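You operate a simulated robot arm through the tools that you are given. There is no shell and no other tool. Be economical: measure what you need, move in short steps, check, and stop when the job is done.

Carry out the task below with a simulated robot arm. There is one attempt and no reset: what you move stays moved.

## Task
Fetch the green tin with yellow band and set it on the top of the wooden bench with blue legs. Take the violet paper round with lime tab and leave it on the top of the grey drying plate. Take the thick card with teal grip and put it on the top of the small table with teal legs. Put the grey cup with blue band on the top of the dark mat. Stack the tray that says "firm rims" from the top of the wooden bench with blue legs on top of the tray that says "even". Press the blue button marked drop three times. Fetch the silver plate with dark grey tab and set it on the top of table with pink edge. Open the drawer marked wipes, take the yellow brush with green band from the inside of drawer marked wipes and put it on the small blue paper round with purple tab and shut the wipes again. Shut the door marked ready stock. Take the small violet plate with green band and leave it on the medium blue paper round with green tab. Fetch the blue folded cloth with green band and set it on top of the medium green bowl with green band. The order is free. Set down upright: green tin with yellow band, yellow brush with green band.
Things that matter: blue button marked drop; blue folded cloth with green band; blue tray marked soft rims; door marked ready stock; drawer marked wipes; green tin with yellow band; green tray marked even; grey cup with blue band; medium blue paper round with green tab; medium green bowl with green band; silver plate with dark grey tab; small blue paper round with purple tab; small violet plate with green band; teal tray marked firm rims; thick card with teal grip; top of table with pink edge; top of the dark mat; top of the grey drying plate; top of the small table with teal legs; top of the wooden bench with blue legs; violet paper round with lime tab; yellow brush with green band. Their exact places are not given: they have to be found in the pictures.

The check looks at the end state, three seconds after you hand in, the way a careful person would. Anything else that was tipped, shoved, dropped, spilled or broken makes it a failure. Flat cloth is picked up by pressing the open fingertips on it (5 to 10 N) and closing them slowly along it; thin cloth reads only 2 to 8 mm in the jaws.

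## Robot
A 6-joint arm with a four-finger gripper on a trunk, on a base that drives. Base frame: it is fixed to the floor where the robot stands at the start and does not move with it; the origin is under the middle of the robot, x ahead of it, y to its left, z up. Units: m, rad, N and s.
With the tool pointing down near the work surface it reaches from about 0.26 to 0.38 m from the robot's upright axis, wherever it stands. Its first joint turns from -2.897 to 2.897 rad. Places, roughly: blue button marked drop [-0.8, 1.4, 0.9]; blue folded cloth with green band (11x7x3 cm) [-3.1, 1.9, 0.8]; blue tray marked soft rims, green tray marked even [-0.75, 1.75, 0.75]; door marked ready stock [-2.3, -1.2, 0.5]; drawer marked wipes [-2.8, -0.9, 0.6]; green tin with yellow band (8x8x10 cm) [0.5, -0.2, 1.6]; grey cup with blue band (5x5x5 cm) [-0.6, 1.7, 0.9]; medium blue paper round with green (18x19x3 cm) [0.6, -1.8, 0.9]; medium green bowl with green band (13x13x4 cm) [-3.5, 1.8, 0.8]; silver plate with dark grey tab (13x13x2 cm) [-3.3, -0.9, 0.8]; small blue paper round with purple (15x15x3 cm) [0.3, -4, 0.8]; small violet plate with green band (13x13x2 cm) [-1.8, -0.6, 1.2]; thick card with teal grip (7x6x5 cm) [0, 1.8, 0.9]; top of table with pink edge [-5.4, 1.9, 0.8]; top of the dark mat [-2.2, 1.8, 0.8]; top of the grey drying plate (24x24 cm) [0.48, -1.44, 0.88]; top of the small table with teal legs [-2.4, 0, 0.8]; top of the wooden bench with blue legs [-0.6, 1.7, 0.8]; violet paper round with lime tab [0.5, 1.25, 0.75]; yellow brush with green band (10x5x6 cm) [-2.8, -1, 0.6]. Payload 3.43 kg.
The TCP is the grasp point between the finger pads, 0.03 m short of the fingertips. In the tool frame z runs along the fingers and y along their closing line. Largest opening 0.12 m; the body of the gripper starts 0.085 m behind the TCP.
Orientation is told as [roll, pitch, yaw] about the base's x, y, z axes, in that order, counted from this pose: with the fingers straight down and closing along the base's y, the tool's x points along the base's -x, its y along +y and its z along -z.

## Interface
- The arm moves only by the tool play_rows. Its argument "rows" is text: rows parted by semicolons, each of 7 numbers parted by spaces: the shift along the tool's x, y, z in mm, then the turn, a rotation vector about the tool's x, y, z in rad, then the finger opening in mm, from 0 to 120. In form: x y z ax ay az hand; .... A call has 1 to 20 rows; each row is the pose to reach, as a shift and turn from the pose commanded when the call began, along the tool's axes at that moment. Rows are played at 5 a second. More than 0.05 m and 0.15 rad between two rows, or a gripper value outside its range, and nothing of the call is played. A pose out of reach is approached as far as the arm can. The call stops where the force on the tool passes 40 N (or 10 N more than at its start, if that is more) or the arm is blocked; 0.2 s more then pass. The fingers move at their own pace and stop on an object; they squeeze with about 44 N. The grip force told is the motor's: it shows also when the fingers shut on nothing. Time passes only in rows, and 0.2 s behind the last, so rows that repeat a pose let the fingers close. The reply holds the time, the measured pose of the TCP, the force on the tool along the base axes, the opening and the grip force, in the units named above and with some noise, with the torque about the TCP (base axes, N m) and any sound that the robot's microphone picked up.
- Cameras (640 x 400 px; columns grow to the right, rows downward): "scene" is now at [0.0505, 0.0864, 1.9109]; the picture's right is [-0.60, -0.80, 0.00], its down [-0.38, 0.28, -0.88] and it looks along [0.70, -0.53, -0.47] (base axes); focal length 253 px, centre (320, 200). "wrist" rides on the gripper at [0.071, -0.017, -0.121] in the tool frame; the picture's right is [0.23, 0.97, 0.00], its down [-0.81, 0.19, -0.55] and it looks along [-0.54, 0.13, 0.83] (tool axes); focal length 275 px, centre (320, 200).
- grab_frame(camera): a new picture of that camera. It takes no simulated time.
- slide_trunk(by): slides the trunk up (or, below 0, down) by that many m; the arm and the scene camera ride with it, the base frame stays. It gives what a move gives, with no picture.
- base_move(legs): drives the robot by 1 to 6 legs, each [ahead, left, turn to the left] in m, m and rad, along the robot's own axes; the way and the turn of a leg run together, so that a leg with both is an arc; at most 1.5 m and 3.142 rad a leg. The arm and the cameras ride along, it lands a little off, and it stops where it bumps. It gives what a move gives.
- aim_head(pan, tilt): turns the head with the scene camera to pan (to the left, within 2.094 rad either way) and tilt (down, from -0.506 to 1.204), counted from straight ahead of the robot. It gives what a move gives.
- pixel_to_xyz(camera, pixels): for up to 12 pixels [column, row] of the newest picture of that camera ("zoom" is the newest enlarged one), the place [x, y, z] in the base frame of the surface seen there, good to about 0.002 m. It takes no simulated time.
- zoom(camera, box): a new picture of the part [left, top, right, bottom] of that camera's present view, enlarged. It takes no simulated time.
- sign_off(): hands the job in; it is judged then, once.

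Keep the steps short. Do not move on a guess: measure, check each grasp and each placing, and mend mistakes. In all there are 364 turns and 298 pictures (those below and enlarged ones count). Leave the gripper open and the arm clear of the work at the hand-in unless told otherwise, and finish with a single line.

The tools are called after ">>>" by a JSON object that holds its "fn" and its "kwargs". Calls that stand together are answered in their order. play_rows: Moves the arm, as the interface text tells. Its arguments: {"type":"object","properties":{"rows":{"type":"string"}},"required":["rows"]} The other tools are called the same way: slide_trunk (by) slides the trunk up or down; base_move (legs) drives the base; aim_head (pan, tilt) turns the head that bears the scene camera; grab_frame (camera) takes a picture; pixel_to_xyz (camera, pixels) gives the place of the surface under pixels of a picture; zoom (camera, box) takes an enlarged picture of a part of a camera's view; sign_off () hands the job in.

At the start:

```text
time_s: 0.0
tcp_pos: [0.3336, -0.0298, 1.7527]
ee_rot: [-0.001, -0.001, 0.001]
ft_force: [0.8, 0.1, -0.8]
wrist_torque: [0.02, -0.01, -0.01]
finger_gap: 0.12
grasp_force: 0.1
trunk travel left (down, up): [-0.392, 0.048]
robot x, y, heading: [-0.0001, 0.0002, -0.003]
head pan, tilt: [-0.646, 0.49]
```

scene: 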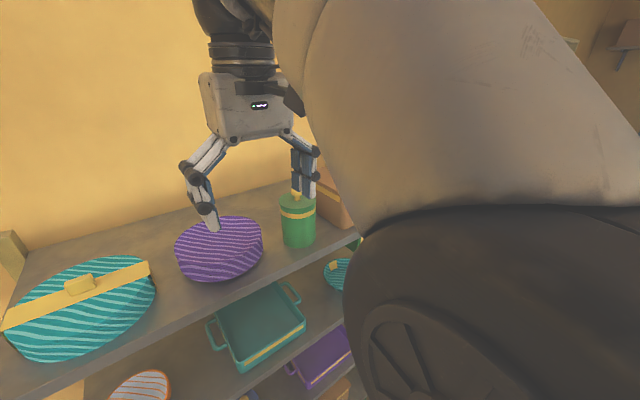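
wrist: 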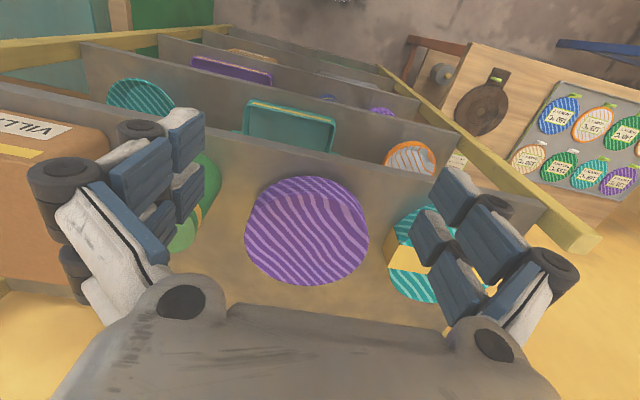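

I see the green tin at about (298,220) in the scene picture. I measure it and the shelf.

>>> {"fn": "pixel_to_xyz", "kwargs": {"camera": "scene", "pixels": [[298, 199], [298, 225], [298, 244], [283, 218], [315, 215], [332, 200], [255, 245], [290, 260], [220, 250], [340, 240]]}}

>>> {"fn": "zoom", "kwargs": {"camera": "scene", "box": [220, 150, 380, 290]}}

```text
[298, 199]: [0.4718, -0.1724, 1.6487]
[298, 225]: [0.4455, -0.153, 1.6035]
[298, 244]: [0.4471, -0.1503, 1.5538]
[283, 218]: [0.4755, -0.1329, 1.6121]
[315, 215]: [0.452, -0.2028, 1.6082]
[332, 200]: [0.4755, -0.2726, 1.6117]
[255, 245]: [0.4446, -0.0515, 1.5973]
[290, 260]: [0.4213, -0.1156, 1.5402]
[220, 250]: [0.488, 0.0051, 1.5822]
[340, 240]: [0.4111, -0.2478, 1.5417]
```

```text
2.86 times, centred on (300, 220) of scene
```

zoom: 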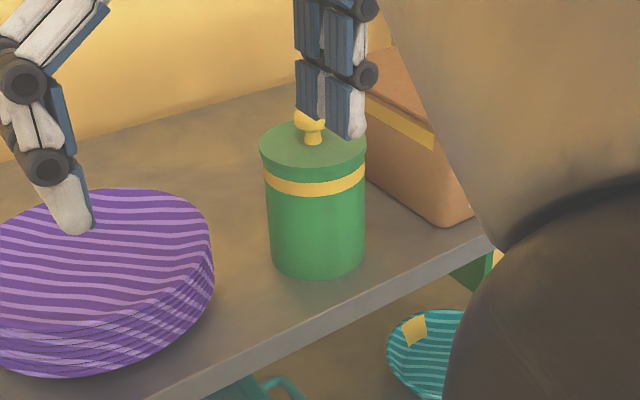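

Shelf board is at z≈1.541, tin centre about (0.475,-0.172). Next I look down in front and around to get a picture of free floor.

>>> {"fn": "aim_head", "kwargs": {"pan": 0.0, "tilt": 1.1}}

>>> {"fn": "grab_frame", "kwargs": {"camera": "scene"}}

>>> {"fn": "aim_head", "kwargs": {"pan": 0.9, "tilt": 0.6}}

>>> {"fn": "grab_frame", "kwargs": {"camera": "scene"}}

>>> {"fn": "aim_head", "kwargs": {"pan": 2.0, "tilt": 0.5}}

>>> {"fn": "grab_frame", "kwargs": {"camera": "scene"}}

>>> {"fn": "aim_head", "kwargs": {"pan": -2.0, "tilt": 0.5}}

>>> {"fn": "grab_frame", "kwargs": {"camera": "scene"}}

```text
time_s: 1.0
tcp_pos: [0.3328, -0.0293, 1.7546]
ee_rot: [0.0, 0.0, 0.0]
ft_force: [0.1, 0.0, -0.9]
wrist_torque: [-0.03, -0.01, 0.02]
finger_gap: 0.12
grasp_force: 0.0
trunk travel left (down, up): [-0.392, 0.048]
robot x, y, heading: [0.0001, 0.0001, 0.0]
head pan, tilt: [0.0, 1.1]
```

```text
294 pictures are left
```

scene: 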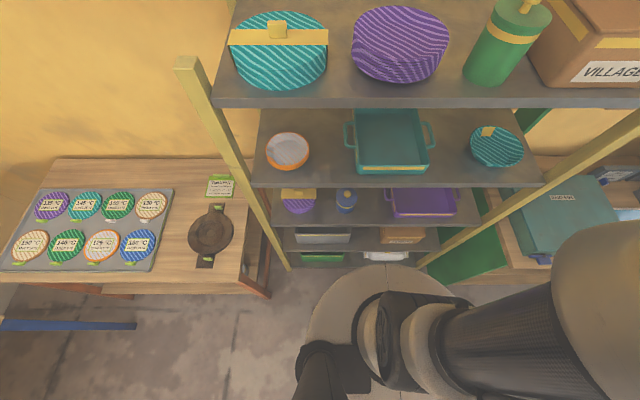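

```text
time_s: 2.2
tcp_pos: [0.3338, -0.0294, 1.7529]
ee_rot: [0.0, 0.001, 0.001]
ft_force: [-0.1, 0.0, -0.7]
wrist_torque: [0.03, -0.01, 0.03]
finger_gap: 0.12
grasp_force: 0.0
trunk travel left (down, up): [-0.392, 0.048]
robot x, y, heading: [-0.0012, -0.0003, -0.001]
head pan, tilt: [0.901, 0.6]
```

```text
293 pictures are left
```

scene: 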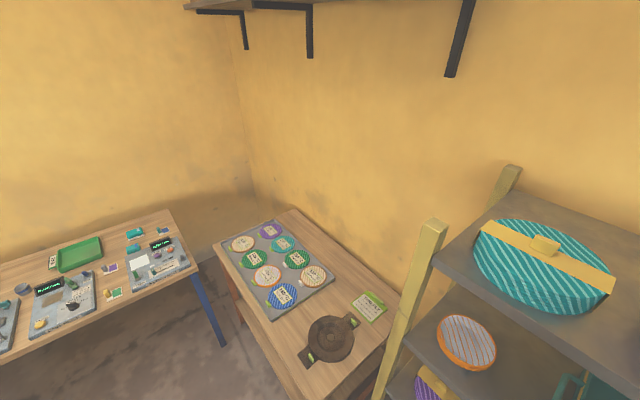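

```text
time_s: 3.6
tcp_pos: [0.3326, -0.0291, 1.753]
ee_rot: [-0.001, -0.001, -0.001]
ft_force: [-0.1, -0.4, -0.5]
wrist_torque: [0.02, -0.01, 0.01]
finger_gap: 0.12
grasp_force: 0.0
trunk travel left (down, up): [-0.392, 0.048]
robot x, y, heading: [0.0005, -0.0016, 0.002]
head pan, tilt: [2.0, 0.499]
```

```text
292 pictures are left
```

scene: 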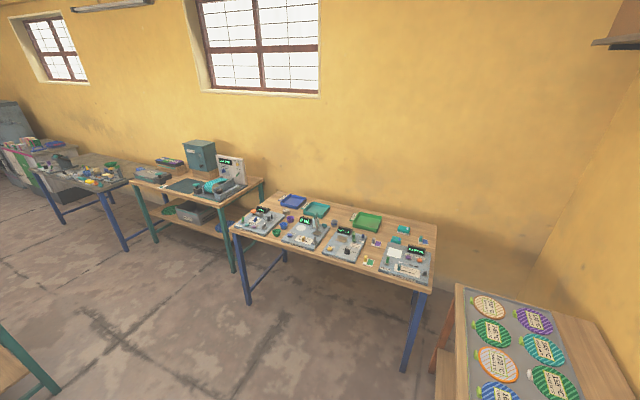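

```text
time_s: 6.8
tcp_pos: [0.3325, -0.0296, 1.7535]
ee_rot: [0.0, 0.0, 0.001]
ft_force: [-0.5, 0.0, -0.3]
wrist_torque: [0.01, 0.0, 0.03]
finger_gap: 0.1199
grasp_force: 0.2
trunk travel left (down, up): [-0.392, 0.048]
robot x, y, heading: [-0.0005, 0.0026, -0.001]
head pan, tilt: [-2.0, 0.499]
```

```text
291 pictures are left
```

scene: 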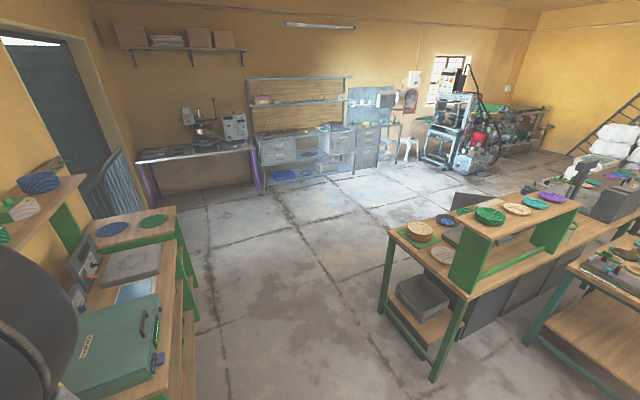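

Now I measure the base disc's front and the shelf uprights to see whether I can drive forward.

>>> {"fn": "aim_head", "kwargs": {"pan": 0.0, "tilt": 1.1}}

>>> {"fn": "grab_frame", "kwargs": {"camera": "scene"}}

>>> {"fn": "pixel_to_xyz", "kwargs": {"camera": "scene", "pixels": [[367, 267], [330, 285], [430, 272], [290, 270], [420, 258], [330, 250], [350, 220], [300, 104], [440, 104], [200, 60], [210, 270], [500, 235]]}}

```text
time_s: 8.8
tcp_pos: [0.332, -0.0294, 1.7536]
ee_rot: [0.0, 0.0, 0.001]
ft_force: [0.0, 0.3, 0.6]
wrist_torque: [-0.02, 0.03, 0.0]
finger_gap: 0.1203
grasp_force: 0.1
trunk travel left (down, up): [-0.392, 0.048]
robot x, y, heading: [-0.0001, -0.0028, 0.003]
head pan, tilt: [0.0, 1.1]
```

```text
290 pictures are left
```

scene: 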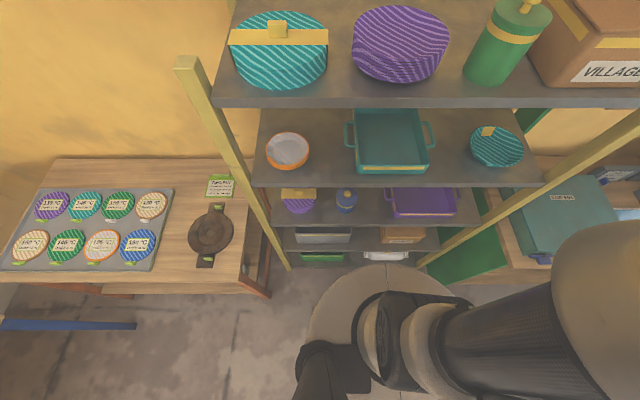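

```text
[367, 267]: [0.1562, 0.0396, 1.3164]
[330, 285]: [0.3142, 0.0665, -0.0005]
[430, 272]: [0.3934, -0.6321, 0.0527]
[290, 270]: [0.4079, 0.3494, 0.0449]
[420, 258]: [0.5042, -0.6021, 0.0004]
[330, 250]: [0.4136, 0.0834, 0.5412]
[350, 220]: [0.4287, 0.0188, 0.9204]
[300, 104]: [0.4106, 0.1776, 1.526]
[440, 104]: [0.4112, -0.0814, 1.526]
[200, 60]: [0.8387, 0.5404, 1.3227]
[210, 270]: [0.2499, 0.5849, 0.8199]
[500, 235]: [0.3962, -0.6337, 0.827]
```

The shelf's front is at x≈0.41. I drive a bit ahead and right so that the tin comes in reach; fingertips at z 1.72 are clear of everything on the top board.

>>> {"fn": "base_move", "kwargs": {"legs": [[0.0, -0.142, 0], [0.11, 0, 0]]}}

>>> {"fn": "aim_head", "kwargs": {"pan": -0.3, "tilt": 0.7}}

>>> {"fn": "grab_frame", "kwargs": {"camera": "scene"}}

>>> {"fn": "grab_frame", "kwargs": {"camera": "wrist"}}

```text
time_s: 10.9
tcp_pos: [0.441, -0.1692, 1.7539]
ee_rot: [-0.001, 0.0, 0.003]
ft_force: [0.3, -0.8, 0.7]
wrist_torque: [0.0, -0.01, -0.03]
finger_gap: 0.1203
grasp_force: 0.2
trunk travel left (down, up): [-0.392, 0.048]
robot x, y, heading: [0.1074, -0.1389, 0.002]
head pan, tilt: [0.0, 1.1]
```

```text
time_s: 11.8
tcp_pos: [0.4413, -0.1704, 1.7532]
ee_rot: [-0.002, 0.0, 0.004]
ft_force: [-0.5, -0.3, -0.1]
wrist_torque: [0.01, -0.02, 0.0]
finger_gap: 0.1202
grasp_force: 0.2
trunk travel left (down, up): [-0.392, 0.048]
robot x, y, heading: [0.1098, -0.1421, 0.005]
head pan, tilt: [-0.3, 0.7]
```

```text
289 pictures are left
```

scene: 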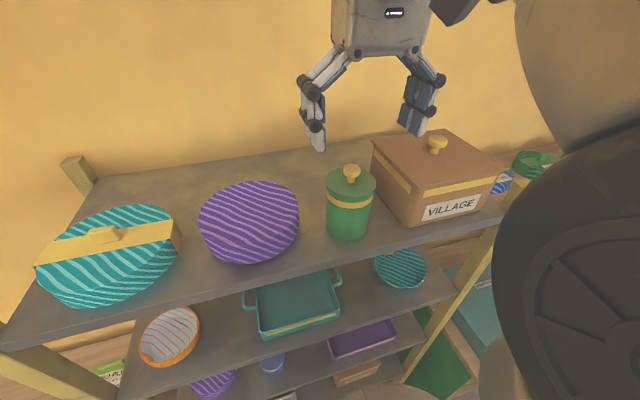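

```text
288 pictures are left
```

wrist: 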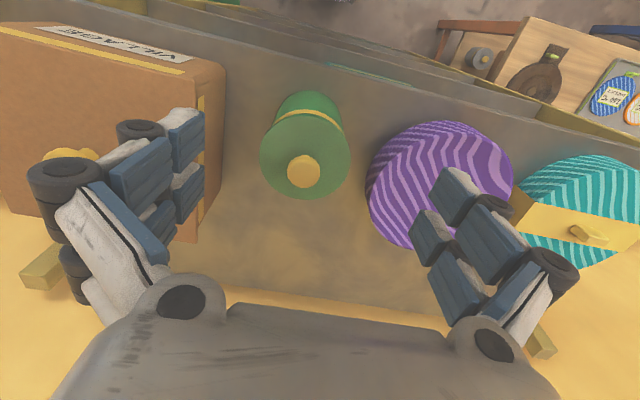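

Drive went freely. I measure the tin lid from both cameras.

>>> {"fn": "pixel_to_xyz", "kwargs": {"camera": "wrist", "pixels": [[303, 170], [264, 150], [346, 160], [305, 195], [303, 120], [215, 100], [210, 235], [368, 190], [380, 210]]}}

>>> {"fn": "pixel_to_xyz", "kwargs": {"camera": "scene", "pixels": [[352, 171], [328, 185], [374, 187], [350, 200], [348, 237], [355, 250], [435, 137], [400, 150]]}}

```text
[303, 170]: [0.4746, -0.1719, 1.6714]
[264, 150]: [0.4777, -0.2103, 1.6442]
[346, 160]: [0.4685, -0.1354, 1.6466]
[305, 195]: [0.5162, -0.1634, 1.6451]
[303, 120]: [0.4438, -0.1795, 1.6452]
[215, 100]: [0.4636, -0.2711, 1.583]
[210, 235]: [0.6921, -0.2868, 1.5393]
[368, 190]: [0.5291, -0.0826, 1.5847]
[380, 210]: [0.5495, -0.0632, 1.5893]
```

```text
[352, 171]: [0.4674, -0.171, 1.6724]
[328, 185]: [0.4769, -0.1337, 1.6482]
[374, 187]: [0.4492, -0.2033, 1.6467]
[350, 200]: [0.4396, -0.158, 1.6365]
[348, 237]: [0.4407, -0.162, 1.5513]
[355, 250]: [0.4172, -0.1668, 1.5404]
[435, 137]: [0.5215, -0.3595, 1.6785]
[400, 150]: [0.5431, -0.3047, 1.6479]
```

Tin centre ≈ (0.477,-0.172), lid top 1.645, knob top 1.672. I come over it and go down to TCP z≈1.605, fingers open.

>>> {"fn": "play_rows", "kwargs": {"rows": "-36 -2 0 0 0 0 120; -36 -2 40 0 0 0 120; -36 -2 80 0 0 0 120; -36 -2 115 0 0 0 120; -36 -2 148 0 0 0 120; -36 -2 148 0 0 0 120"}}

>>> {"fn": "grab_frame", "kwargs": {"camera": "scene"}}

>>> {"fn": "grab_frame", "kwargs": {"camera": "wrist"}}

```text
time_s: 13.2
tcp_pos: [0.4793, -0.1704, 1.6051]
ee_rot: [-0.001, -0.001, 0.004]
ft_force: [0.3, 0.6, 0.2]
wrist_torque: [-0.03, 0.0, 0.0]
finger_gap: 0.1202
grasp_force: 0.0
trunk travel left (down, up): [-0.392, 0.048]
robot x, y, heading: [0.1091, -0.141, 0.003]
head pan, tilt: [-0.3, 0.7]
```

```text
287 pictures are left
```

scene: 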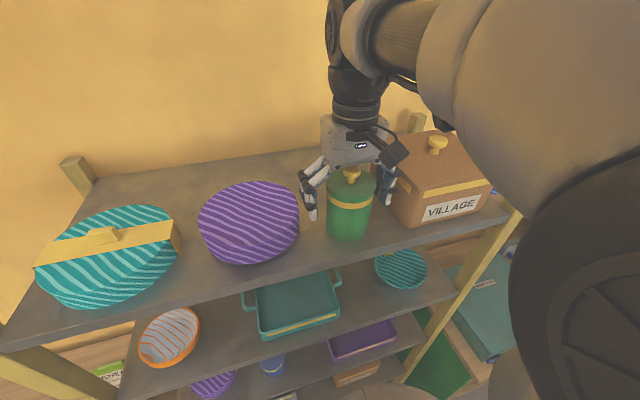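

```text
286 pictures are left
```

wrist: 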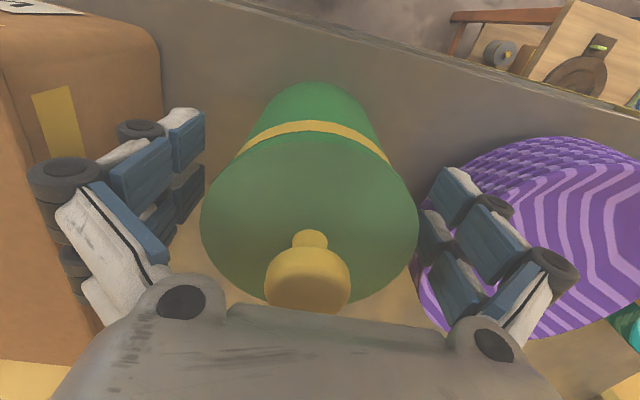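

Fingers straddle the tin, well placed. Close, then lift a little.

>>> {"fn": "play_rows", "kwargs": {"rows": "0 0 0 0 0 0 90; 0 0 0 0 0 0 75; 0 0 0 0 0 0 60; 0 0 0 0 0 0 55; 0 0 0 0 0 0 55; 0 0 0 0 0 0 55; 0 0 -15 0 0 0 55; 0 0 -45 0 0 0 55; 0 0 -90 0 0 0 55; 0 0 -120 0 0 0 55; 0 0 -120 0 0 0 55"}}

>>> {"fn": "grab_frame", "kwargs": {"camera": "scene"}}

```text
time_s: 15.6
tcp_pos: [0.4786, -0.1707, 1.7258]
ee_rot: [0.0, -0.001, 0.003]
ft_force: [-0.3, 0.2, -2.5]
wrist_torque: [-0.04, 0.0, -0.01]
finger_gap: 0.0787
grasp_force: 43.7
trunk travel left (down, up): [-0.392, 0.048]
robot x, y, heading: [0.1073, -0.1391, 0.006]
head pan, tilt: [-0.3, 0.7]
heard: snap
```

```text
285 pictures are left
```

scene: 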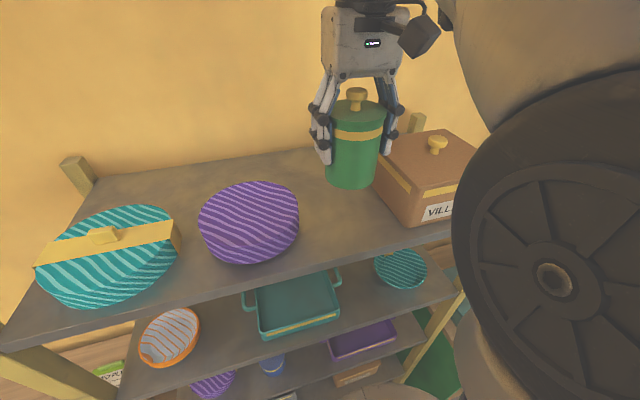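

Tin is held (gap 79 mm). I back away from the shelf, turn to face the bench (+y) and look.

>>> {"fn": "base_move", "kwargs": {"legs": [[-0.4, 0, 0], [0, 0, 1.565], [0, 0.35, 0]]}}

>>> {"fn": "aim_head", "kwargs": {"pan": 0.0, "tilt": 0.6}}

>>> {"fn": "grab_frame", "kwargs": {"camera": "scene"}}

```text
time_s: 23.7
tcp_pos: [-0.5923, 0.2395, 1.726]
ee_rot: [0.0, -0.001, 1.536]
ft_force: [-1.1, -0.2, -0.8]
wrist_torque: [0.01, -0.03, -0.02]
finger_gap: 0.0786
grasp_force: 44.1
trunk travel left (down, up): [-0.392, 0.048]
robot x, y, heading: [-0.6346, -0.1279, 1.535]
head pan, tilt: [-0.3, 0.7]
```

```text
time_s: 24.5
tcp_pos: [-0.592, 0.2389, 1.7261]
ee_rot: [0.0, -0.001, 1.537]
ft_force: [0.3, 0.1, -0.9]
wrist_torque: [0.03, -0.02, -0.02]
finger_gap: 0.0785
grasp_force: 43.7
trunk travel left (down, up): [-0.392, 0.048]
robot x, y, heading: [-0.6381, -0.1306, 1.54]
head pan, tilt: [0.0, 0.6]
```

```text
284 pictures are left
```

scene: 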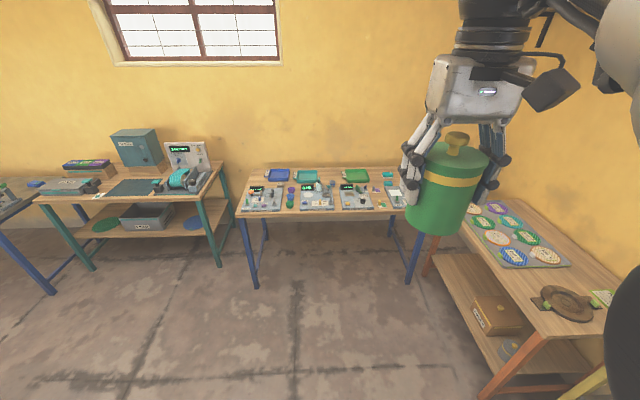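

>>> {"fn": "zoom", "kwargs": {"camera": "scene", "box": [230, 155, 430, 280]}}

>>> {"fn": "pixel_to_xyz", "kwargs": {"camera": "scene", "pixels": [[240, 218], [240, 170], [400, 212], [280, 176], [305, 177], [355, 176], [262, 197], [317, 195], [357, 195], [250, 275], [495, 230], [130, 185]]}}

```text
3.20 times, centred on (330, 218) of scene
```

zoom: 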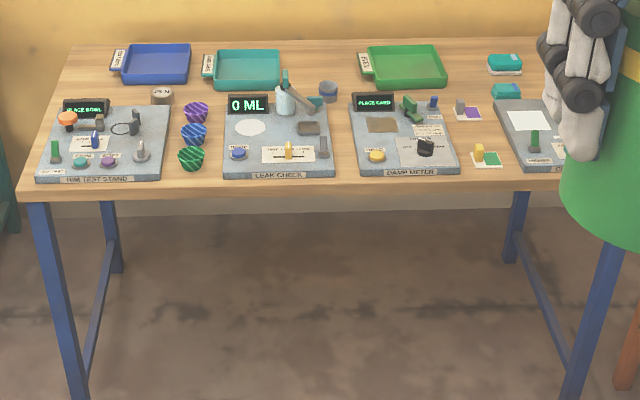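

```text
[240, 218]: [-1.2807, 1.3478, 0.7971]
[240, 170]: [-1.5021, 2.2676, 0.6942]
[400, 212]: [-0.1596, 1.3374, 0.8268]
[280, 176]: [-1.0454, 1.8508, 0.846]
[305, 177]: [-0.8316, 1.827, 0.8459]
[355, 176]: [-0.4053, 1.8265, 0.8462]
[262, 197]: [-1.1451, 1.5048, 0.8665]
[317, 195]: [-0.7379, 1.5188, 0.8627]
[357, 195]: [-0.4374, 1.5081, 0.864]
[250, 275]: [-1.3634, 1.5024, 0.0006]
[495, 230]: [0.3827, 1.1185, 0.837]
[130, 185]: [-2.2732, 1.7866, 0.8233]
```

The bench top spans x≈-1.3…0, front edge y≈1.345, z≈0.83. I come closer with the tin held high, and look down at it.

>>> {"fn": "base_move", "kwargs": {"legs": [[0.95, 0, 0.03]]}}

>>> {"fn": "aim_head", "kwargs": {"pan": 0.35, "tilt": 0.85}}

>>> {"fn": "grab_frame", "kwargs": {"camera": "scene"}}

>>> {"fn": "aim_head", "kwargs": {"pan": -0.45, "tilt": 0.85}}

>>> {"fn": "grab_frame", "kwargs": {"camera": "scene"}}

```text
time_s: 29.4
tcp_pos: [-0.5949, 1.1972, 1.7256]
ee_rot: [0.002, -0.001, 1.579]
ft_force: [-0.5, 0.0, -1.2]
wrist_torque: [-0.02, 0.02, 0.03]
finger_gap: 0.0784
grasp_force: 44.0
trunk travel left (down, up): [-0.392, 0.048]
robot x, y, heading: [-0.6255, 0.828, 1.578]
head pan, tilt: [0.0, 0.6]
```

```text
time_s: 30.3
tcp_pos: [-0.5948, 1.1962, 1.7259]
ee_rot: [0.0, -0.002, 1.579]
ft_force: [0.0, -0.7, -1.4]
wrist_torque: [0.01, -0.01, -0.02]
finger_gap: 0.0785
grasp_force: 43.4
trunk travel left (down, up): [-0.392, 0.048]
robot x, y, heading: [-0.6225, 0.8237, 1.581]
head pan, tilt: [0.351, 0.85]
```

```text
282 pictures are left
```

scene: 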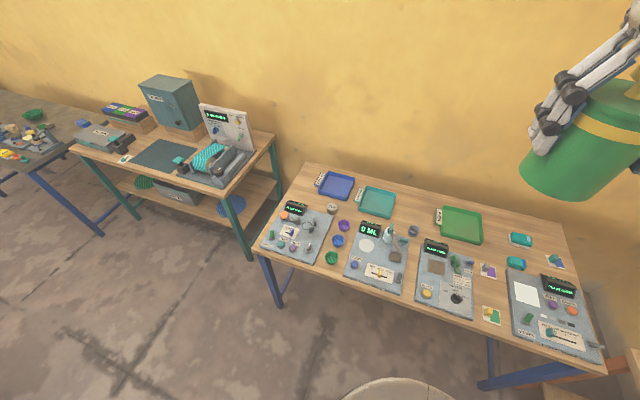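

```text
time_s: 31.4
tcp_pos: [-0.595, 1.1973, 1.726]
ee_rot: [-0.001, 0.0, 1.578]
ft_force: [0.9, 0.3, -2.3]
wrist_torque: [-0.05, 0.0, -0.02]
finger_gap: 0.0785
grasp_force: 44.1
trunk travel left (down, up): [-0.392, 0.048]
robot x, y, heading: [-0.6251, 0.8266, 1.579]
head pan, tilt: [-0.45, 0.85]
```

```text
281 pictures are left
```

scene: 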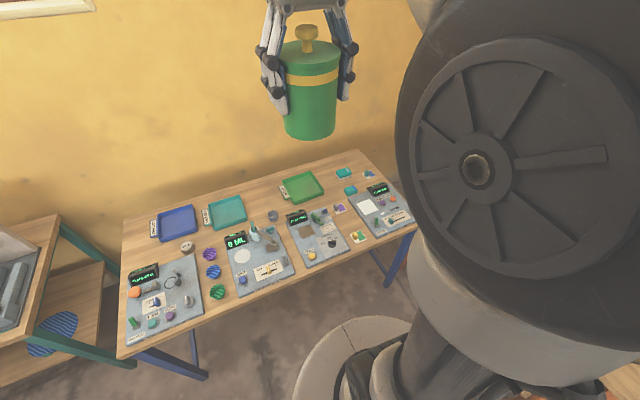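

>>> {"fn": "pixel_to_xyz", "kwargs": {"camera": "scene", "pixels": [[320, 350], [360, 325], [345, 390], [435, 330], [240, 205], [305, 180], [265, 205], [290, 345], [220, 205], [130, 170], [340, 160], [175, 217]]}}

>>> {"fn": "zoom", "kwargs": {"camera": "scene", "box": [110, 170, 310, 310]}}

>>> {"fn": "zoom", "kwargs": {"camera": "scene", "box": [260, 140, 430, 280]}}

```text
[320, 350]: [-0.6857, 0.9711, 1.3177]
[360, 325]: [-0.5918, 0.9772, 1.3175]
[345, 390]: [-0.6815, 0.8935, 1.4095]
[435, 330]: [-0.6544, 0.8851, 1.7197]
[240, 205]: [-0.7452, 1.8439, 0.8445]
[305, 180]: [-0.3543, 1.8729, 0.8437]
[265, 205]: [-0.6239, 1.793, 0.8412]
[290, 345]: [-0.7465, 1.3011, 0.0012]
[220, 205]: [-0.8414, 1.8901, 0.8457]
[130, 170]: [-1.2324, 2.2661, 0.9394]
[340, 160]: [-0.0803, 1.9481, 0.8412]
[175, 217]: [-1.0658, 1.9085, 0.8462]
```

```text
2.86 times, centred on (210, 240) of scene
```

zoom: 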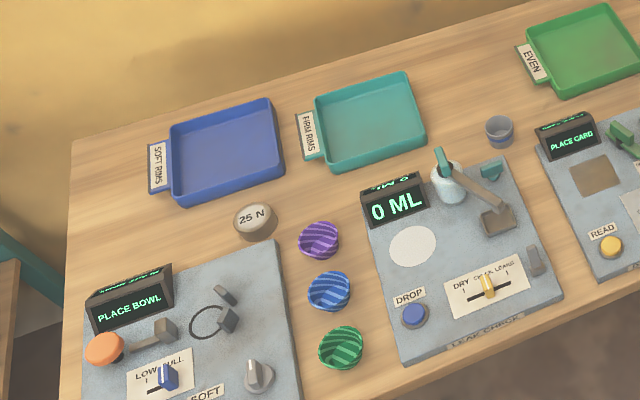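

```text
2.86 times, centred on (345, 210) of scene
```

zoom: 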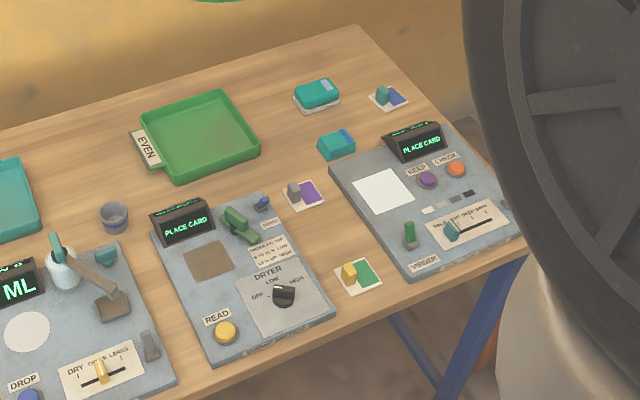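

I test how far the arm can stretch out with the tool down at a safe height (everything on the bench is below 1.1 m).

>>> {"fn": "play_rows", "kwargs": {"rows": "0 0 50 0 0 0 55; 0 0 100 0 0 0 55; 0 0 150 0 0 0 55; 0 0 200 0 0 0 55; 0 0 250 0 0 0 55; 0 0 300 0 0 0 55; -40 0 300 0 0 0 55; -80 0 300 0 0 0 55; -120 0 300 0 0 0 55; -160 0 300 0 0 0 55; -200 0 300 0 0 0 55; -240 0 300 0 0 0 55; -280 0 300 0 0 0 55"}}

```text
time_s: 34.2
tcp_pos: [-0.5958, 1.4795, 1.4233]
ee_rot: [0.001, 0.003, 1.578]
ft_force: [-0.1, 0.6, -1.3]
wrist_torque: [-0.03, -0.01, -0.02]
finger_gap: 0.0786
grasp_force: 43.7
trunk travel left (down, up): [-0.392, 0.048]
robot x, y, heading: [-0.6213, 0.8257, 1.579]
head pan, tilt: [-0.45, 0.85]
```

The arm reaches 0.65 m at this height, so with the trunk lowered the bench comes into reach. I measure a free spot for the tin and the trays.

>>> {"fn": "zoom", "kwargs": {"camera": "scene", "box": [110, 170, 310, 310]}}

>>> {"fn": "pixel_to_xyz", "kwargs": {"camera": "zoom", "pixels": [[427, 130], [400, 75], [318, 110], [330, 170], [498, 130], [500, 118], [520, 45], [470, 60], [470, 100], [90, 140], [70, 290], [110, 220]]}}

>>> {"fn": "pixel_to_xyz", "kwargs": {"camera": "zoom", "pixels": [[455, 150], [470, 180], [415, 315], [415, 330], [440, 160], [460, 10], [640, 100], [300, 155], [560, 110], [250, 300], [100, 260], [160, 170]]}}

```text
2.86 times, centred on (210, 240) of scene
```

zoom: 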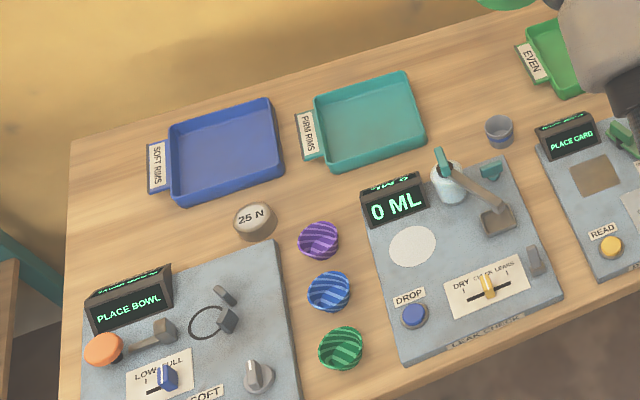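

```text
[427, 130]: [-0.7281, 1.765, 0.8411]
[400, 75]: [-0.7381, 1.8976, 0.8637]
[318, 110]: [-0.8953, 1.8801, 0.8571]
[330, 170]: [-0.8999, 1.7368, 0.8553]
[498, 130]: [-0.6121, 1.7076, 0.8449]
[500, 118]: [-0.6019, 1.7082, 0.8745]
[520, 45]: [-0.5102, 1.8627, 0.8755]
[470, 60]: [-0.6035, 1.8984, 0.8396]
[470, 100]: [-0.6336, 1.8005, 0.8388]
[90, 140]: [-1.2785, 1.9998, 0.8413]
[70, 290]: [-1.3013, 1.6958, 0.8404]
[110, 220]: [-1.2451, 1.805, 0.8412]
```

```text
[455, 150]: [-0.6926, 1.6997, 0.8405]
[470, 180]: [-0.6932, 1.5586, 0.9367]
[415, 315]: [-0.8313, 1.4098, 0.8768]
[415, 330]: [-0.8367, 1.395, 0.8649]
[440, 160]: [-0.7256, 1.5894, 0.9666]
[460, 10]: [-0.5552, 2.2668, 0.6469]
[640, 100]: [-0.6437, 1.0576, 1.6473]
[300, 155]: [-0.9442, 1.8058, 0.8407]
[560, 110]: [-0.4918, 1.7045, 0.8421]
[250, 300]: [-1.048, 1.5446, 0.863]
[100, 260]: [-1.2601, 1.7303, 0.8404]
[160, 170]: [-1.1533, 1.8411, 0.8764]
```

I consider the free patch at the left back of the bench, near (-1.235,1.745). I check its borders.

>>> {"fn": "pixel_to_xyz", "kwargs": {"camera": "zoom", "pixels": [[150, 190], [148, 145], [165, 195], [125, 272], [170, 265], [85, 295], [75, 215], [65, 395], [235, 205], [270, 210], [180, 235]]}}

```text
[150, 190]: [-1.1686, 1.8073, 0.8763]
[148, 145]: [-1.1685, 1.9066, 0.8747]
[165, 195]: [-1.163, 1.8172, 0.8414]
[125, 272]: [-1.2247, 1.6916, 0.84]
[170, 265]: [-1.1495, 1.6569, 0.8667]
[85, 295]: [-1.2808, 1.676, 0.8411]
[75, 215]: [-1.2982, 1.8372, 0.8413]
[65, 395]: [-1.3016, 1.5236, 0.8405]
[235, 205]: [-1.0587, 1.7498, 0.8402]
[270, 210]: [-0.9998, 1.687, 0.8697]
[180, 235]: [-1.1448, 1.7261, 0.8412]
```

Patch is clear (x -1.30…-1.17, y 1.69…1.80). I drive left 0.37 and ahead 0.33, staying between the bench legs, with the tin held high.

>>> {"fn": "base_move", "kwargs": {"legs": [[0, 0.37, 0], [0.2, 0, 0], [0.13, 0, 0]]}}

>>> {"fn": "aim_head", "kwargs": {"pan": 0.0, "tilt": 1.15}}

>>> {"fn": "grab_frame", "kwargs": {"camera": "scene"}}

```text
time_s: 38.7
tcp_pos: [-0.9683, 1.8031, 1.4276]
ee_rot: [-0.001, 0.0, 1.575]
ft_force: [0.7, 0.5, -2.1]
wrist_torque: [0.04, 0.03, -0.01]
finger_gap: 0.0786
grasp_force: 43.8
trunk travel left (down, up): [-0.392, 0.048]
robot x, y, heading: [-0.9976, 1.1468, 1.577]
head pan, tilt: [-0.45, 0.85]
```

```text
time_s: 39.6
tcp_pos: [-0.9681, 1.8027, 1.4275]
ee_rot: [-0.001, -0.001, 1.576]
ft_force: [0.2, 0.0, -1.2]
wrist_torque: [0.0, 0.0, -0.01]
finger_gap: 0.0786
grasp_force: 43.9
trunk travel left (down, up): [-0.392, 0.048]
robot x, y, heading: [-0.9984, 1.1545, 1.575]
head pan, tilt: [0.0, 1.15]
```

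```text
277 pictures are left
```

scene: 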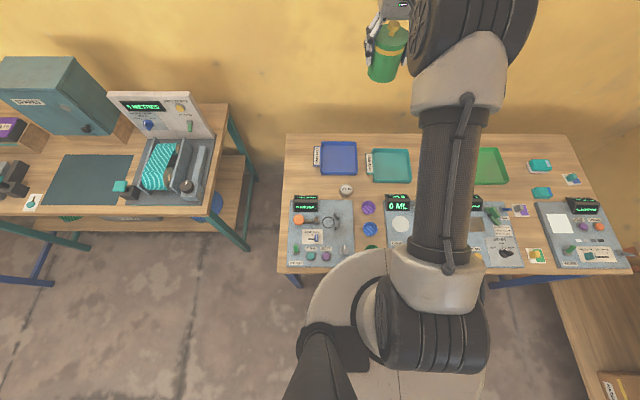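

Clear. I swing the arm over the patch, then lower the trunk.

>>> {"fn": "play_rows", "kwargs": {"rows": "20 45 0 0 0 0 55; 58 90 0 0 0 0 55; 58 135 0 0 0 0 55; 58 180 0 0 0 0 55; 58 225 0 0 0 0 55; 58 257 0 0 0 0 55; 58 257 0 0 0 0 55"}}

>>> {"fn": "slide_trunk", "kwargs": {"by": -0.36}}

>>> {"fn": "aim_head", "kwargs": {"pan": 0.5, "tilt": 0.8}}

>>> {"fn": "grab_frame", "kwargs": {"camera": "scene"}}

>>> {"fn": "grab_frame", "kwargs": {"camera": "wrist"}}

```text
refused: row 2 steps farther than a row can; nothing moved
```

```text
time_s: 43.1
tcp_pos: [-0.9701, 1.8027, 1.066]
ee_rot: [0.0, -0.001, 1.577]
ft_force: [0.4, -0.4, -1.5]
wrist_torque: [-0.04, 0.01, 0.02]
finger_gap: 0.0784
grasp_force: 44.0
trunk travel left (down, up): [-0.032, 0.408]
robot x, y, heading: [-0.996, 1.1536, 1.581]
head pan, tilt: [0.0, 1.15]
```

```text
time_s: 44.0
tcp_pos: [-0.9691, 1.8026, 1.0666]
ee_rot: [0.001, -0.001, 1.577]
ft_force: [-0.4, 0.3, -1.5]
wrist_torque: [0.01, 0.01, 0.02]
finger_gap: 0.0785
grasp_force: 43.7
trunk travel left (down, up): [-0.032, 0.408]
robot x, y, heading: [-0.9976, 1.1509, 1.573]
head pan, tilt: [0.499, 0.799]
```

```text
276 pictures are left
```

scene: 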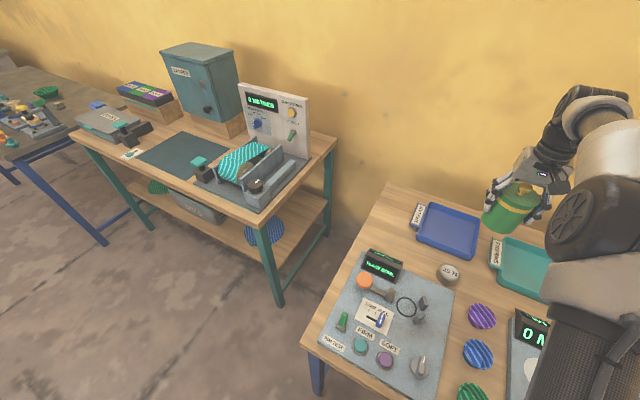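

```text
275 pictures are left
```

wrist: 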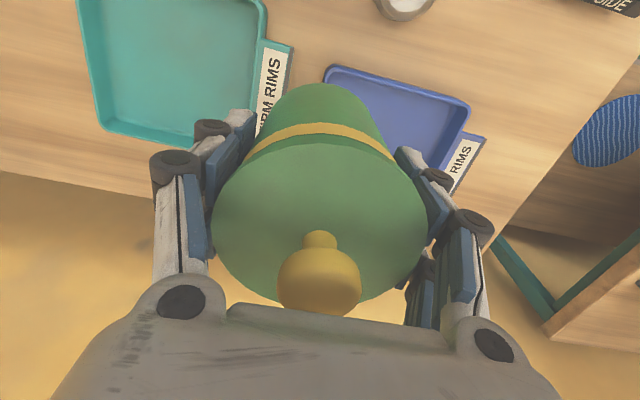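

The row step was too long; the trunk went down safely though (tin bottom ≈1.0). Now swing over the patch in shorter steps.

>>> {"fn": "play_rows", "kwargs": {"rows": "20 40 0 0 0 0 55; 40 80 0 0 0 0 55; 58 120 0 0 0 0 55; 58 165 0 0 0 0 55; 58 210 0 0 0 0 55; 58 255 0 0 0 0 55; 58 255 0 0 0 0 55; 58 255 40 0 0 0 55; 58 255 80 0 0 0 55; 58 255 110 0 0 0 55; 58 255 130 0 0 0 55; 58 255 140 0 0 0 55; 58 255 140 0 0 0 55"}}

>>> {"fn": "grab_frame", "kwargs": {"camera": "scene"}}

>>> {"fn": "grab_frame", "kwargs": {"camera": "wrist"}}

```text
time_s: 46.8
tcp_pos: [-1.2226, 1.7441, 0.9253]
ee_rot: [0.0, 0.0, 1.575]
ft_force: [0.4, -0.1, -1.1]
wrist_torque: [-0.02, 0.0, -0.01]
finger_gap: 0.0787
grasp_force: 44.0
trunk travel left (down, up): [-0.032, 0.408]
robot x, y, heading: [-0.9996, 1.1536, 1.575]
head pan, tilt: [0.499, 0.799]
```

```text
274 pictures are left
```

scene: 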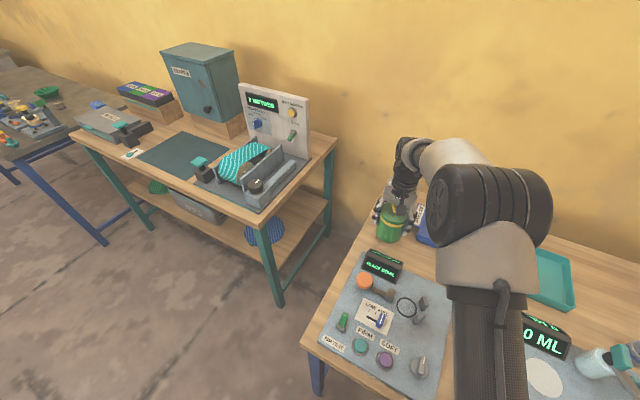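

```text
273 pictures are left
```

wrist: 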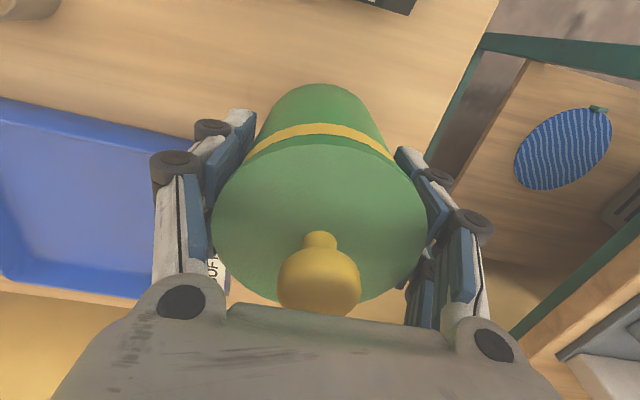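

Descend the last 20 mm gently.

>>> {"fn": "play_rows", "kwargs": {"rows": "0 0 8 0 0 0 55; 0 0 14 0 0 0 55; 0 0 18 0 0 0 55; 0 0 20 0 0 0 55; 0 0 20 0 0 0 55"}}

```text
time_s: 48.0
tcp_pos: [-1.2229, 1.7439, 0.9071]
ee_rot: [0.0, 0.0, 1.575]
ft_force: [-0.2, 0.2, 2.6]
wrist_torque: [-0.06, -0.02, -0.04]
finger_gap: 0.0786
grasp_force: 43.9
trunk travel left (down, up): [-0.032, 0.408]
robot x, y, heading: [-1.0018, 1.1533, 1.572]
head pan, tilt: [0.499, 0.799]
```

Force changed sign (≈+2.6 N): the tin is touching the bench. Open and rise straight up.

>>> {"fn": "play_rows", "kwargs": {"rows": "0 0 1 0 0 0 85; 0 0 1 0 0 0 95; 0 0 1 0 0 0 102; 0 0 1 0 0 0 102; 0 0 -20 0 0 0 102; 0 0 -60 0 0 0 102; 0 0 -105 0 0 0 102; 0 0 -150 0 0 0 102; 0 0 -190 0 0 0 102"}}

>>> {"fn": "grab_frame", "kwargs": {"camera": "wrist"}}

>>> {"fn": "grab_frame", "kwargs": {"camera": "scene"}}

```text
time_s: 50.0
tcp_pos: [-1.2234, 1.7439, 1.0955]
ee_rot: [0.001, 0.0, 1.575]
ft_force: [0.3, 0.0, 0.4]
wrist_torque: [-0.01, -0.02, 0.0]
finger_gap: 0.1018
grasp_force: 0.9
trunk travel left (down, up): [-0.032, 0.408]
robot x, y, heading: [-0.997, 1.154, 1.575]
head pan, tilt: [0.499, 0.799]
heard: snap
```

```text
272 pictures are left
```

wrist: 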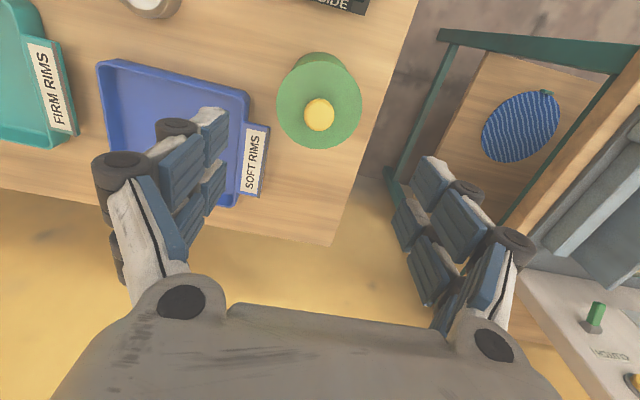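

```text
271 pictures are left
```

scene: 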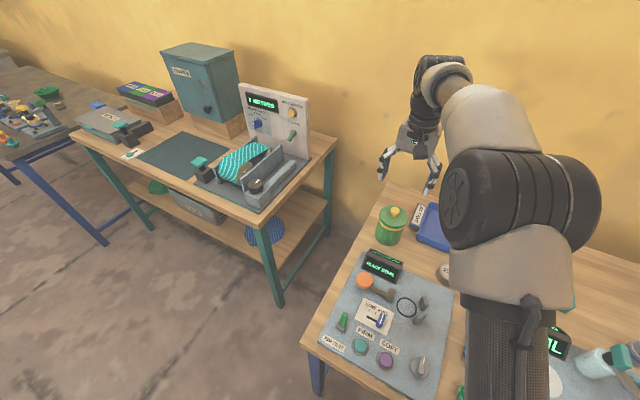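

The tin stands upright. Next the blue "drop" button; I move the gripper above it at a safe height, staying high.

>>> {"fn": "play_rows", "kwargs": {"rows": "31 -36 0 0 0 0 60; 62 -71 0 0 0 0 40; 92 -107 0 0 0 0 20; 123 -142 0 0 0 0 0; 154 -178 0 0 0 0 0; 185 -213 0 0 0 0 0; 216 -249 0 0 0 0 0; 246 -284 0 0 0 0 0; 277 -320 0 0 0 0 0; 308 -355 0 0 0 0 0; 339 -391 0 0 0 0 0; 339 -391 0 0 0 0 0"}}

>>> {"fn": "grab_frame", "kwargs": {"camera": "wrist"}}

>>> {"fn": "aim_head", "kwargs": {"pan": -0.4, "tilt": 0.95}}

>>> {"fn": "grab_frame", "kwargs": {"camera": "scene"}}

```text
time_s: 52.6
tcp_pos: [-0.8288, 1.4051, 1.0955]
ee_rot: [-0.001, -0.002, 1.576]
ft_force: [0.3, -0.1, -0.1]
wrist_torque: [-0.01, -0.02, 0.04]
finger_gap: 0.0002
grasp_force: 33.4
trunk travel left (down, up): [-0.032, 0.408]
robot x, y, heading: [-0.9968, 1.1529, 1.573]
head pan, tilt: [0.499, 0.799]
```

```text
270 pictures are left
```

wrist: 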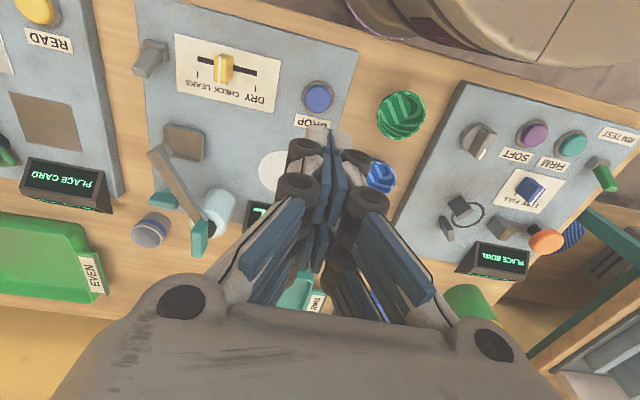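

```text
time_s: 53.8
tcp_pos: [-0.832, 1.4056, 1.0948]
ee_rot: [0.003, 0.0, 1.576]
ft_force: [0.1, 0.4, 0.3]
wrist_torque: [-0.01, 0.01, 0.01]
finger_gap: 0.0
grasp_force: 33.4
trunk travel left (down, up): [-0.032, 0.408]
robot x, y, heading: [-0.9976, 1.1556, 1.577]
head pan, tilt: [-0.4, 0.949]
```

```text
269 pictures are left
```

scene: 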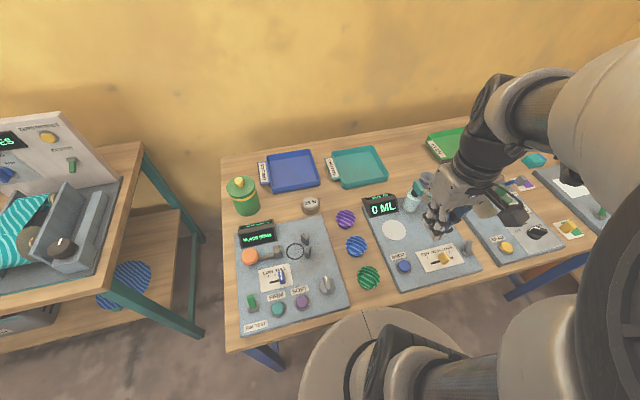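

The button is at (318,97) in the wrist picture and (403,267) in the scene. Measure its top.

>>> {"fn": "pixel_to_xyz", "kwargs": {"camera": "wrist", "pixels": [[318, 97], [310, 92], [327, 92], [318, 82], [318, 108]]}}

>>> {"fn": "pixel_to_xyz", "kwargs": {"camera": "scene", "pixels": [[403, 264], [403, 267], [398, 265], [408, 265]]}}

```text
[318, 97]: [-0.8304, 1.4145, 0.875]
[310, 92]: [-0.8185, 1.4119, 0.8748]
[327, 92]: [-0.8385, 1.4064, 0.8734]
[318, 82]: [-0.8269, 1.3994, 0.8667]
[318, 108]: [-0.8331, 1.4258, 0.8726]
```

```text
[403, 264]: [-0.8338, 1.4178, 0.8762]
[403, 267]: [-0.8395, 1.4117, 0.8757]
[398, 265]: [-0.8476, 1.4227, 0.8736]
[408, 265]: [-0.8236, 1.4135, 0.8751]
```

Button top centre ≈ (-0.831,1.414,0.875). Come down to 6 mm above, then press slowly.

>>> {"fn": "play_rows", "kwargs": {"rows": "-8 -1 45 0 0 0 0; -8 -1 90 0 0 0 0; -8 -1 135 0 0 0 0; -8 -1 170 0 0 0 0; -8 -1 182 0 0 0 0; -8 -1 182 0 0 0 0"}}

>>> {"fn": "grab_frame", "kwargs": {"camera": "wrist"}}

>>> {"fn": "zoom", "kwargs": {"camera": "scene", "box": [340, 180, 500, 300]}}

```text
time_s: 55.2
tcp_pos: [-0.8284, 1.4148, 0.9145]
ee_rot: [0.0, 0.0, 1.576]
ft_force: [0.9, -0.6, -0.1]
wrist_torque: [0.04, -0.02, 0.01]
finger_gap: 0.0
grasp_force: 33.4
trunk travel left (down, up): [-0.032, 0.408]
robot x, y, heading: [-0.9976, 1.1526, 1.574]
head pan, tilt: [-0.4, 0.949]
```

```text
268 pictures are left
```

wrist: 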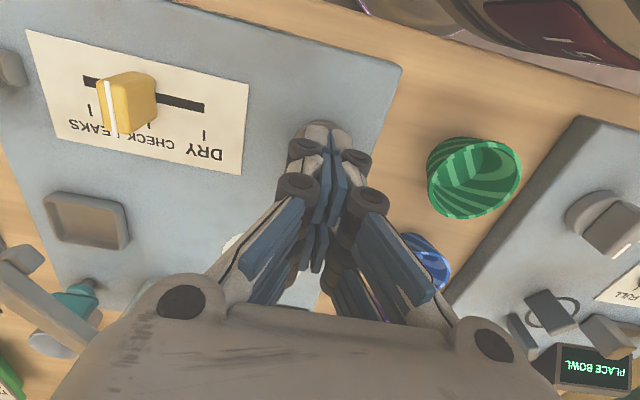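

```text
3.33 times, centred on (420, 240) of scene
```

zoom: 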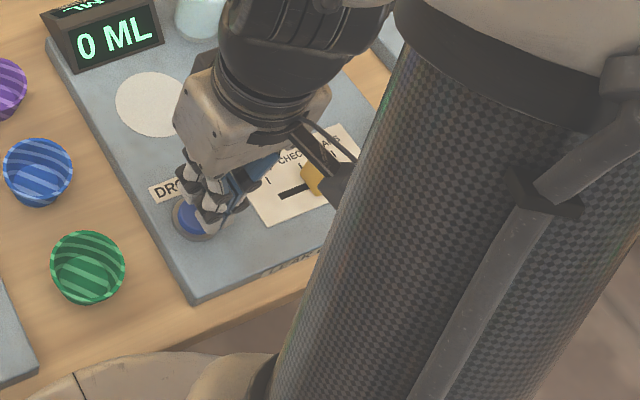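

Fingertips are over the button. First press: down in small steps, then back up.

>>> {"fn": "play_rows", "kwargs": {"rows": "0 0 6 0 0 0 0; 0 0 9 0 0 0 0; 0 0 11 0 0 0 0; 0 0 13 0 0 0 0"}}

>>> {"fn": "zoom", "kwargs": {"camera": "scene", "box": [340, 180, 500, 300]}}

```text
time_s: 56.2
tcp_pos: [-0.8285, 1.4141, 0.9011]
ee_rot: [0.001, 0.001, 1.578]
ft_force: [0.5, -0.4, -0.4]
wrist_torque: [0.02, -0.01, 0.04]
finger_gap: 0.0
grasp_force: 33.3
trunk travel left (down, up): [-0.032, 0.408]
robot x, y, heading: [-0.9961, 1.1535, 1.575]
head pan, tilt: [-0.4, 0.949]
```

```text
3.33 times, centred on (420, 240) of scene
```

zoom: 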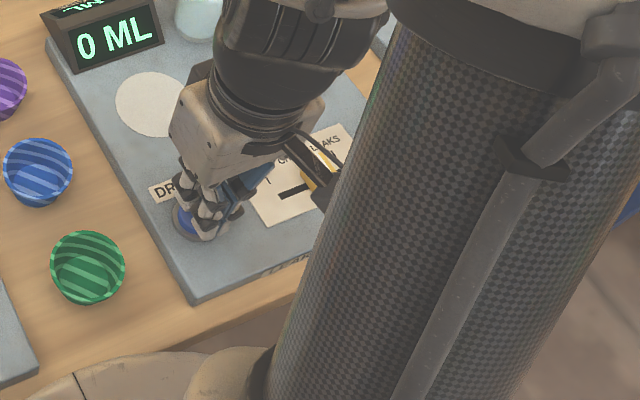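

No touch yet. Go on in 2 mm steps.

>>> {"fn": "play_rows", "kwargs": {"rows": "0 0 2 0 0 0 0; 0 0 4 0 0 0 0; 0 0 6 0 0 0 0"}}

>>> {"fn": "zoom", "kwargs": {"camera": "scene", "box": [360, 200, 450, 280]}}

```text
time_s: 57.0
tcp_pos: [-0.8294, 1.4149, 0.896]
ee_rot: [-0.004, -0.005, 1.576]
ft_force: [-0.5, -2.3, 33.0]
wrist_torque: [-0.16, 0.0, -0.02]
finger_gap: 0.0058
grasp_force: 33.5
trunk travel left (down, up): [-0.032, 0.408]
robot x, y, heading: [-0.9955, 1.1506, 1.577]
head pan, tilt: [-0.4, 0.949]
heard: click
```

```text
5.00 times, centred on (405, 240) of scene
```

zoom: 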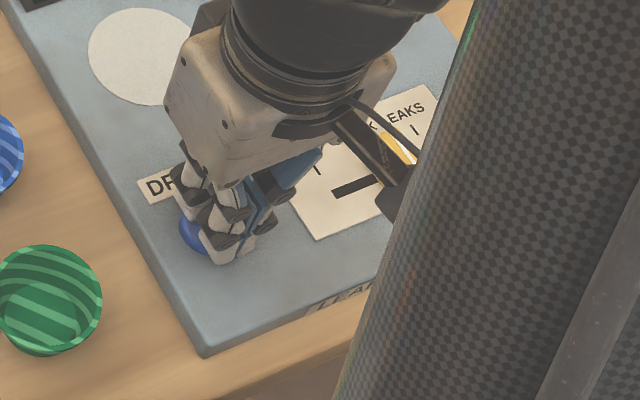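

A click was heard. Raise and read the display.

>>> {"fn": "play_rows", "kwargs": {"rows": "0 0 -4 0 0 0 0; 0 0 -10 0 0 0 0; 0 0 -10 0 0 0 0"}}

>>> {"fn": "zoom", "kwargs": {"camera": "scene", "box": [340, 180, 500, 300]}}

```text
time_s: 57.8
tcp_pos: [-0.8296, 1.4135, 0.9042]
ee_rot: [0.0, -0.001, 1.574]
ft_force: [-0.2, 0.9, 0.4]
wrist_torque: [0.02, 0.01, 0.03]
finger_gap: 0.0002
grasp_force: 33.4
trunk travel left (down, up): [-0.032, 0.408]
robot x, y, heading: [-0.9992, 1.1504, 1.581]
head pan, tilt: [-0.4, 0.949]
```

```text
3.33 times, centred on (420, 240) of scene
```

zoom: 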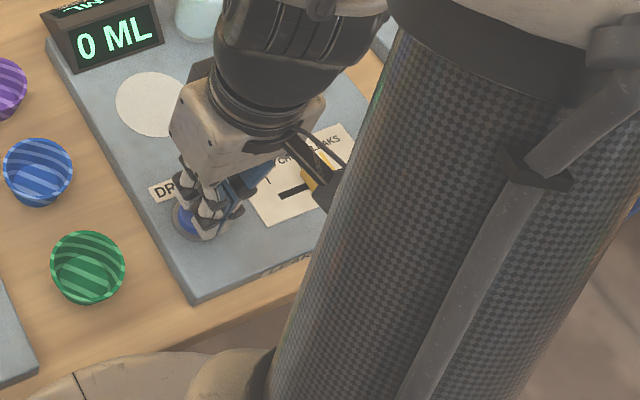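

Press two: down 10 mm and back up.

>>> {"fn": "play_rows", "kwargs": {"rows": "0 0 5 0 0 0 0; 0 0 8 0 0 0 0; 0 0 10 0 0 0 0; 0 0 3 0 0 0 0; 0 0 0 0 0 0 0; 0 0 0 0 0 0 0"}}

```text
time_s: 59.2
tcp_pos: [-0.8291, 1.4143, 0.9057]
ee_rot: [-0.001, 0.0, 1.576]
ft_force: [0.1, -0.1, 0.3]
wrist_torque: [0.03, 0.01, 0.0]
finger_gap: 0.0
grasp_force: 33.3
trunk travel left (down, up): [-0.032, 0.408]
robot x, y, heading: [-0.9977, 1.1512, 1.575]
head pan, tilt: [-0.4, 0.949]
heard: click
```

One click for press two. Press three the same way.

>>> {"fn": "play_rows", "kwargs": {"rows": "0 0 5 0 0 0 0; 0 0 8 0 0 0 0; 0 0 10 0 0 0 0; 0 0 3 0 0 0 0; 0 0 0 0 0 0 0; 0 0 0 0 0 0 0"}}

>>> {"fn": "zoom", "kwargs": {"camera": "scene", "box": [340, 160, 500, 300]}}

```text
time_s: 60.6
tcp_pos: [-0.83, 1.4138, 0.9043]
ee_rot: [0.002, -0.001, 1.577]
ft_force: [0.8, 0.1, -0.1]
wrist_torque: [-0.01, 0.01, 0.03]
finger_gap: 0.0001
grasp_force: 33.0
trunk travel left (down, up): [-0.032, 0.408]
robot x, y, heading: [-0.9964, 1.1541, 1.576]
head pan, tilt: [-0.4, 0.949]
heard: click
```

```text
2.86 times, centred on (420, 230) of scene
```

zoom: 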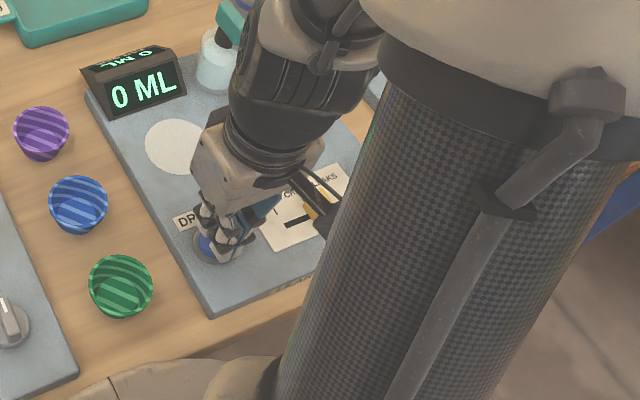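

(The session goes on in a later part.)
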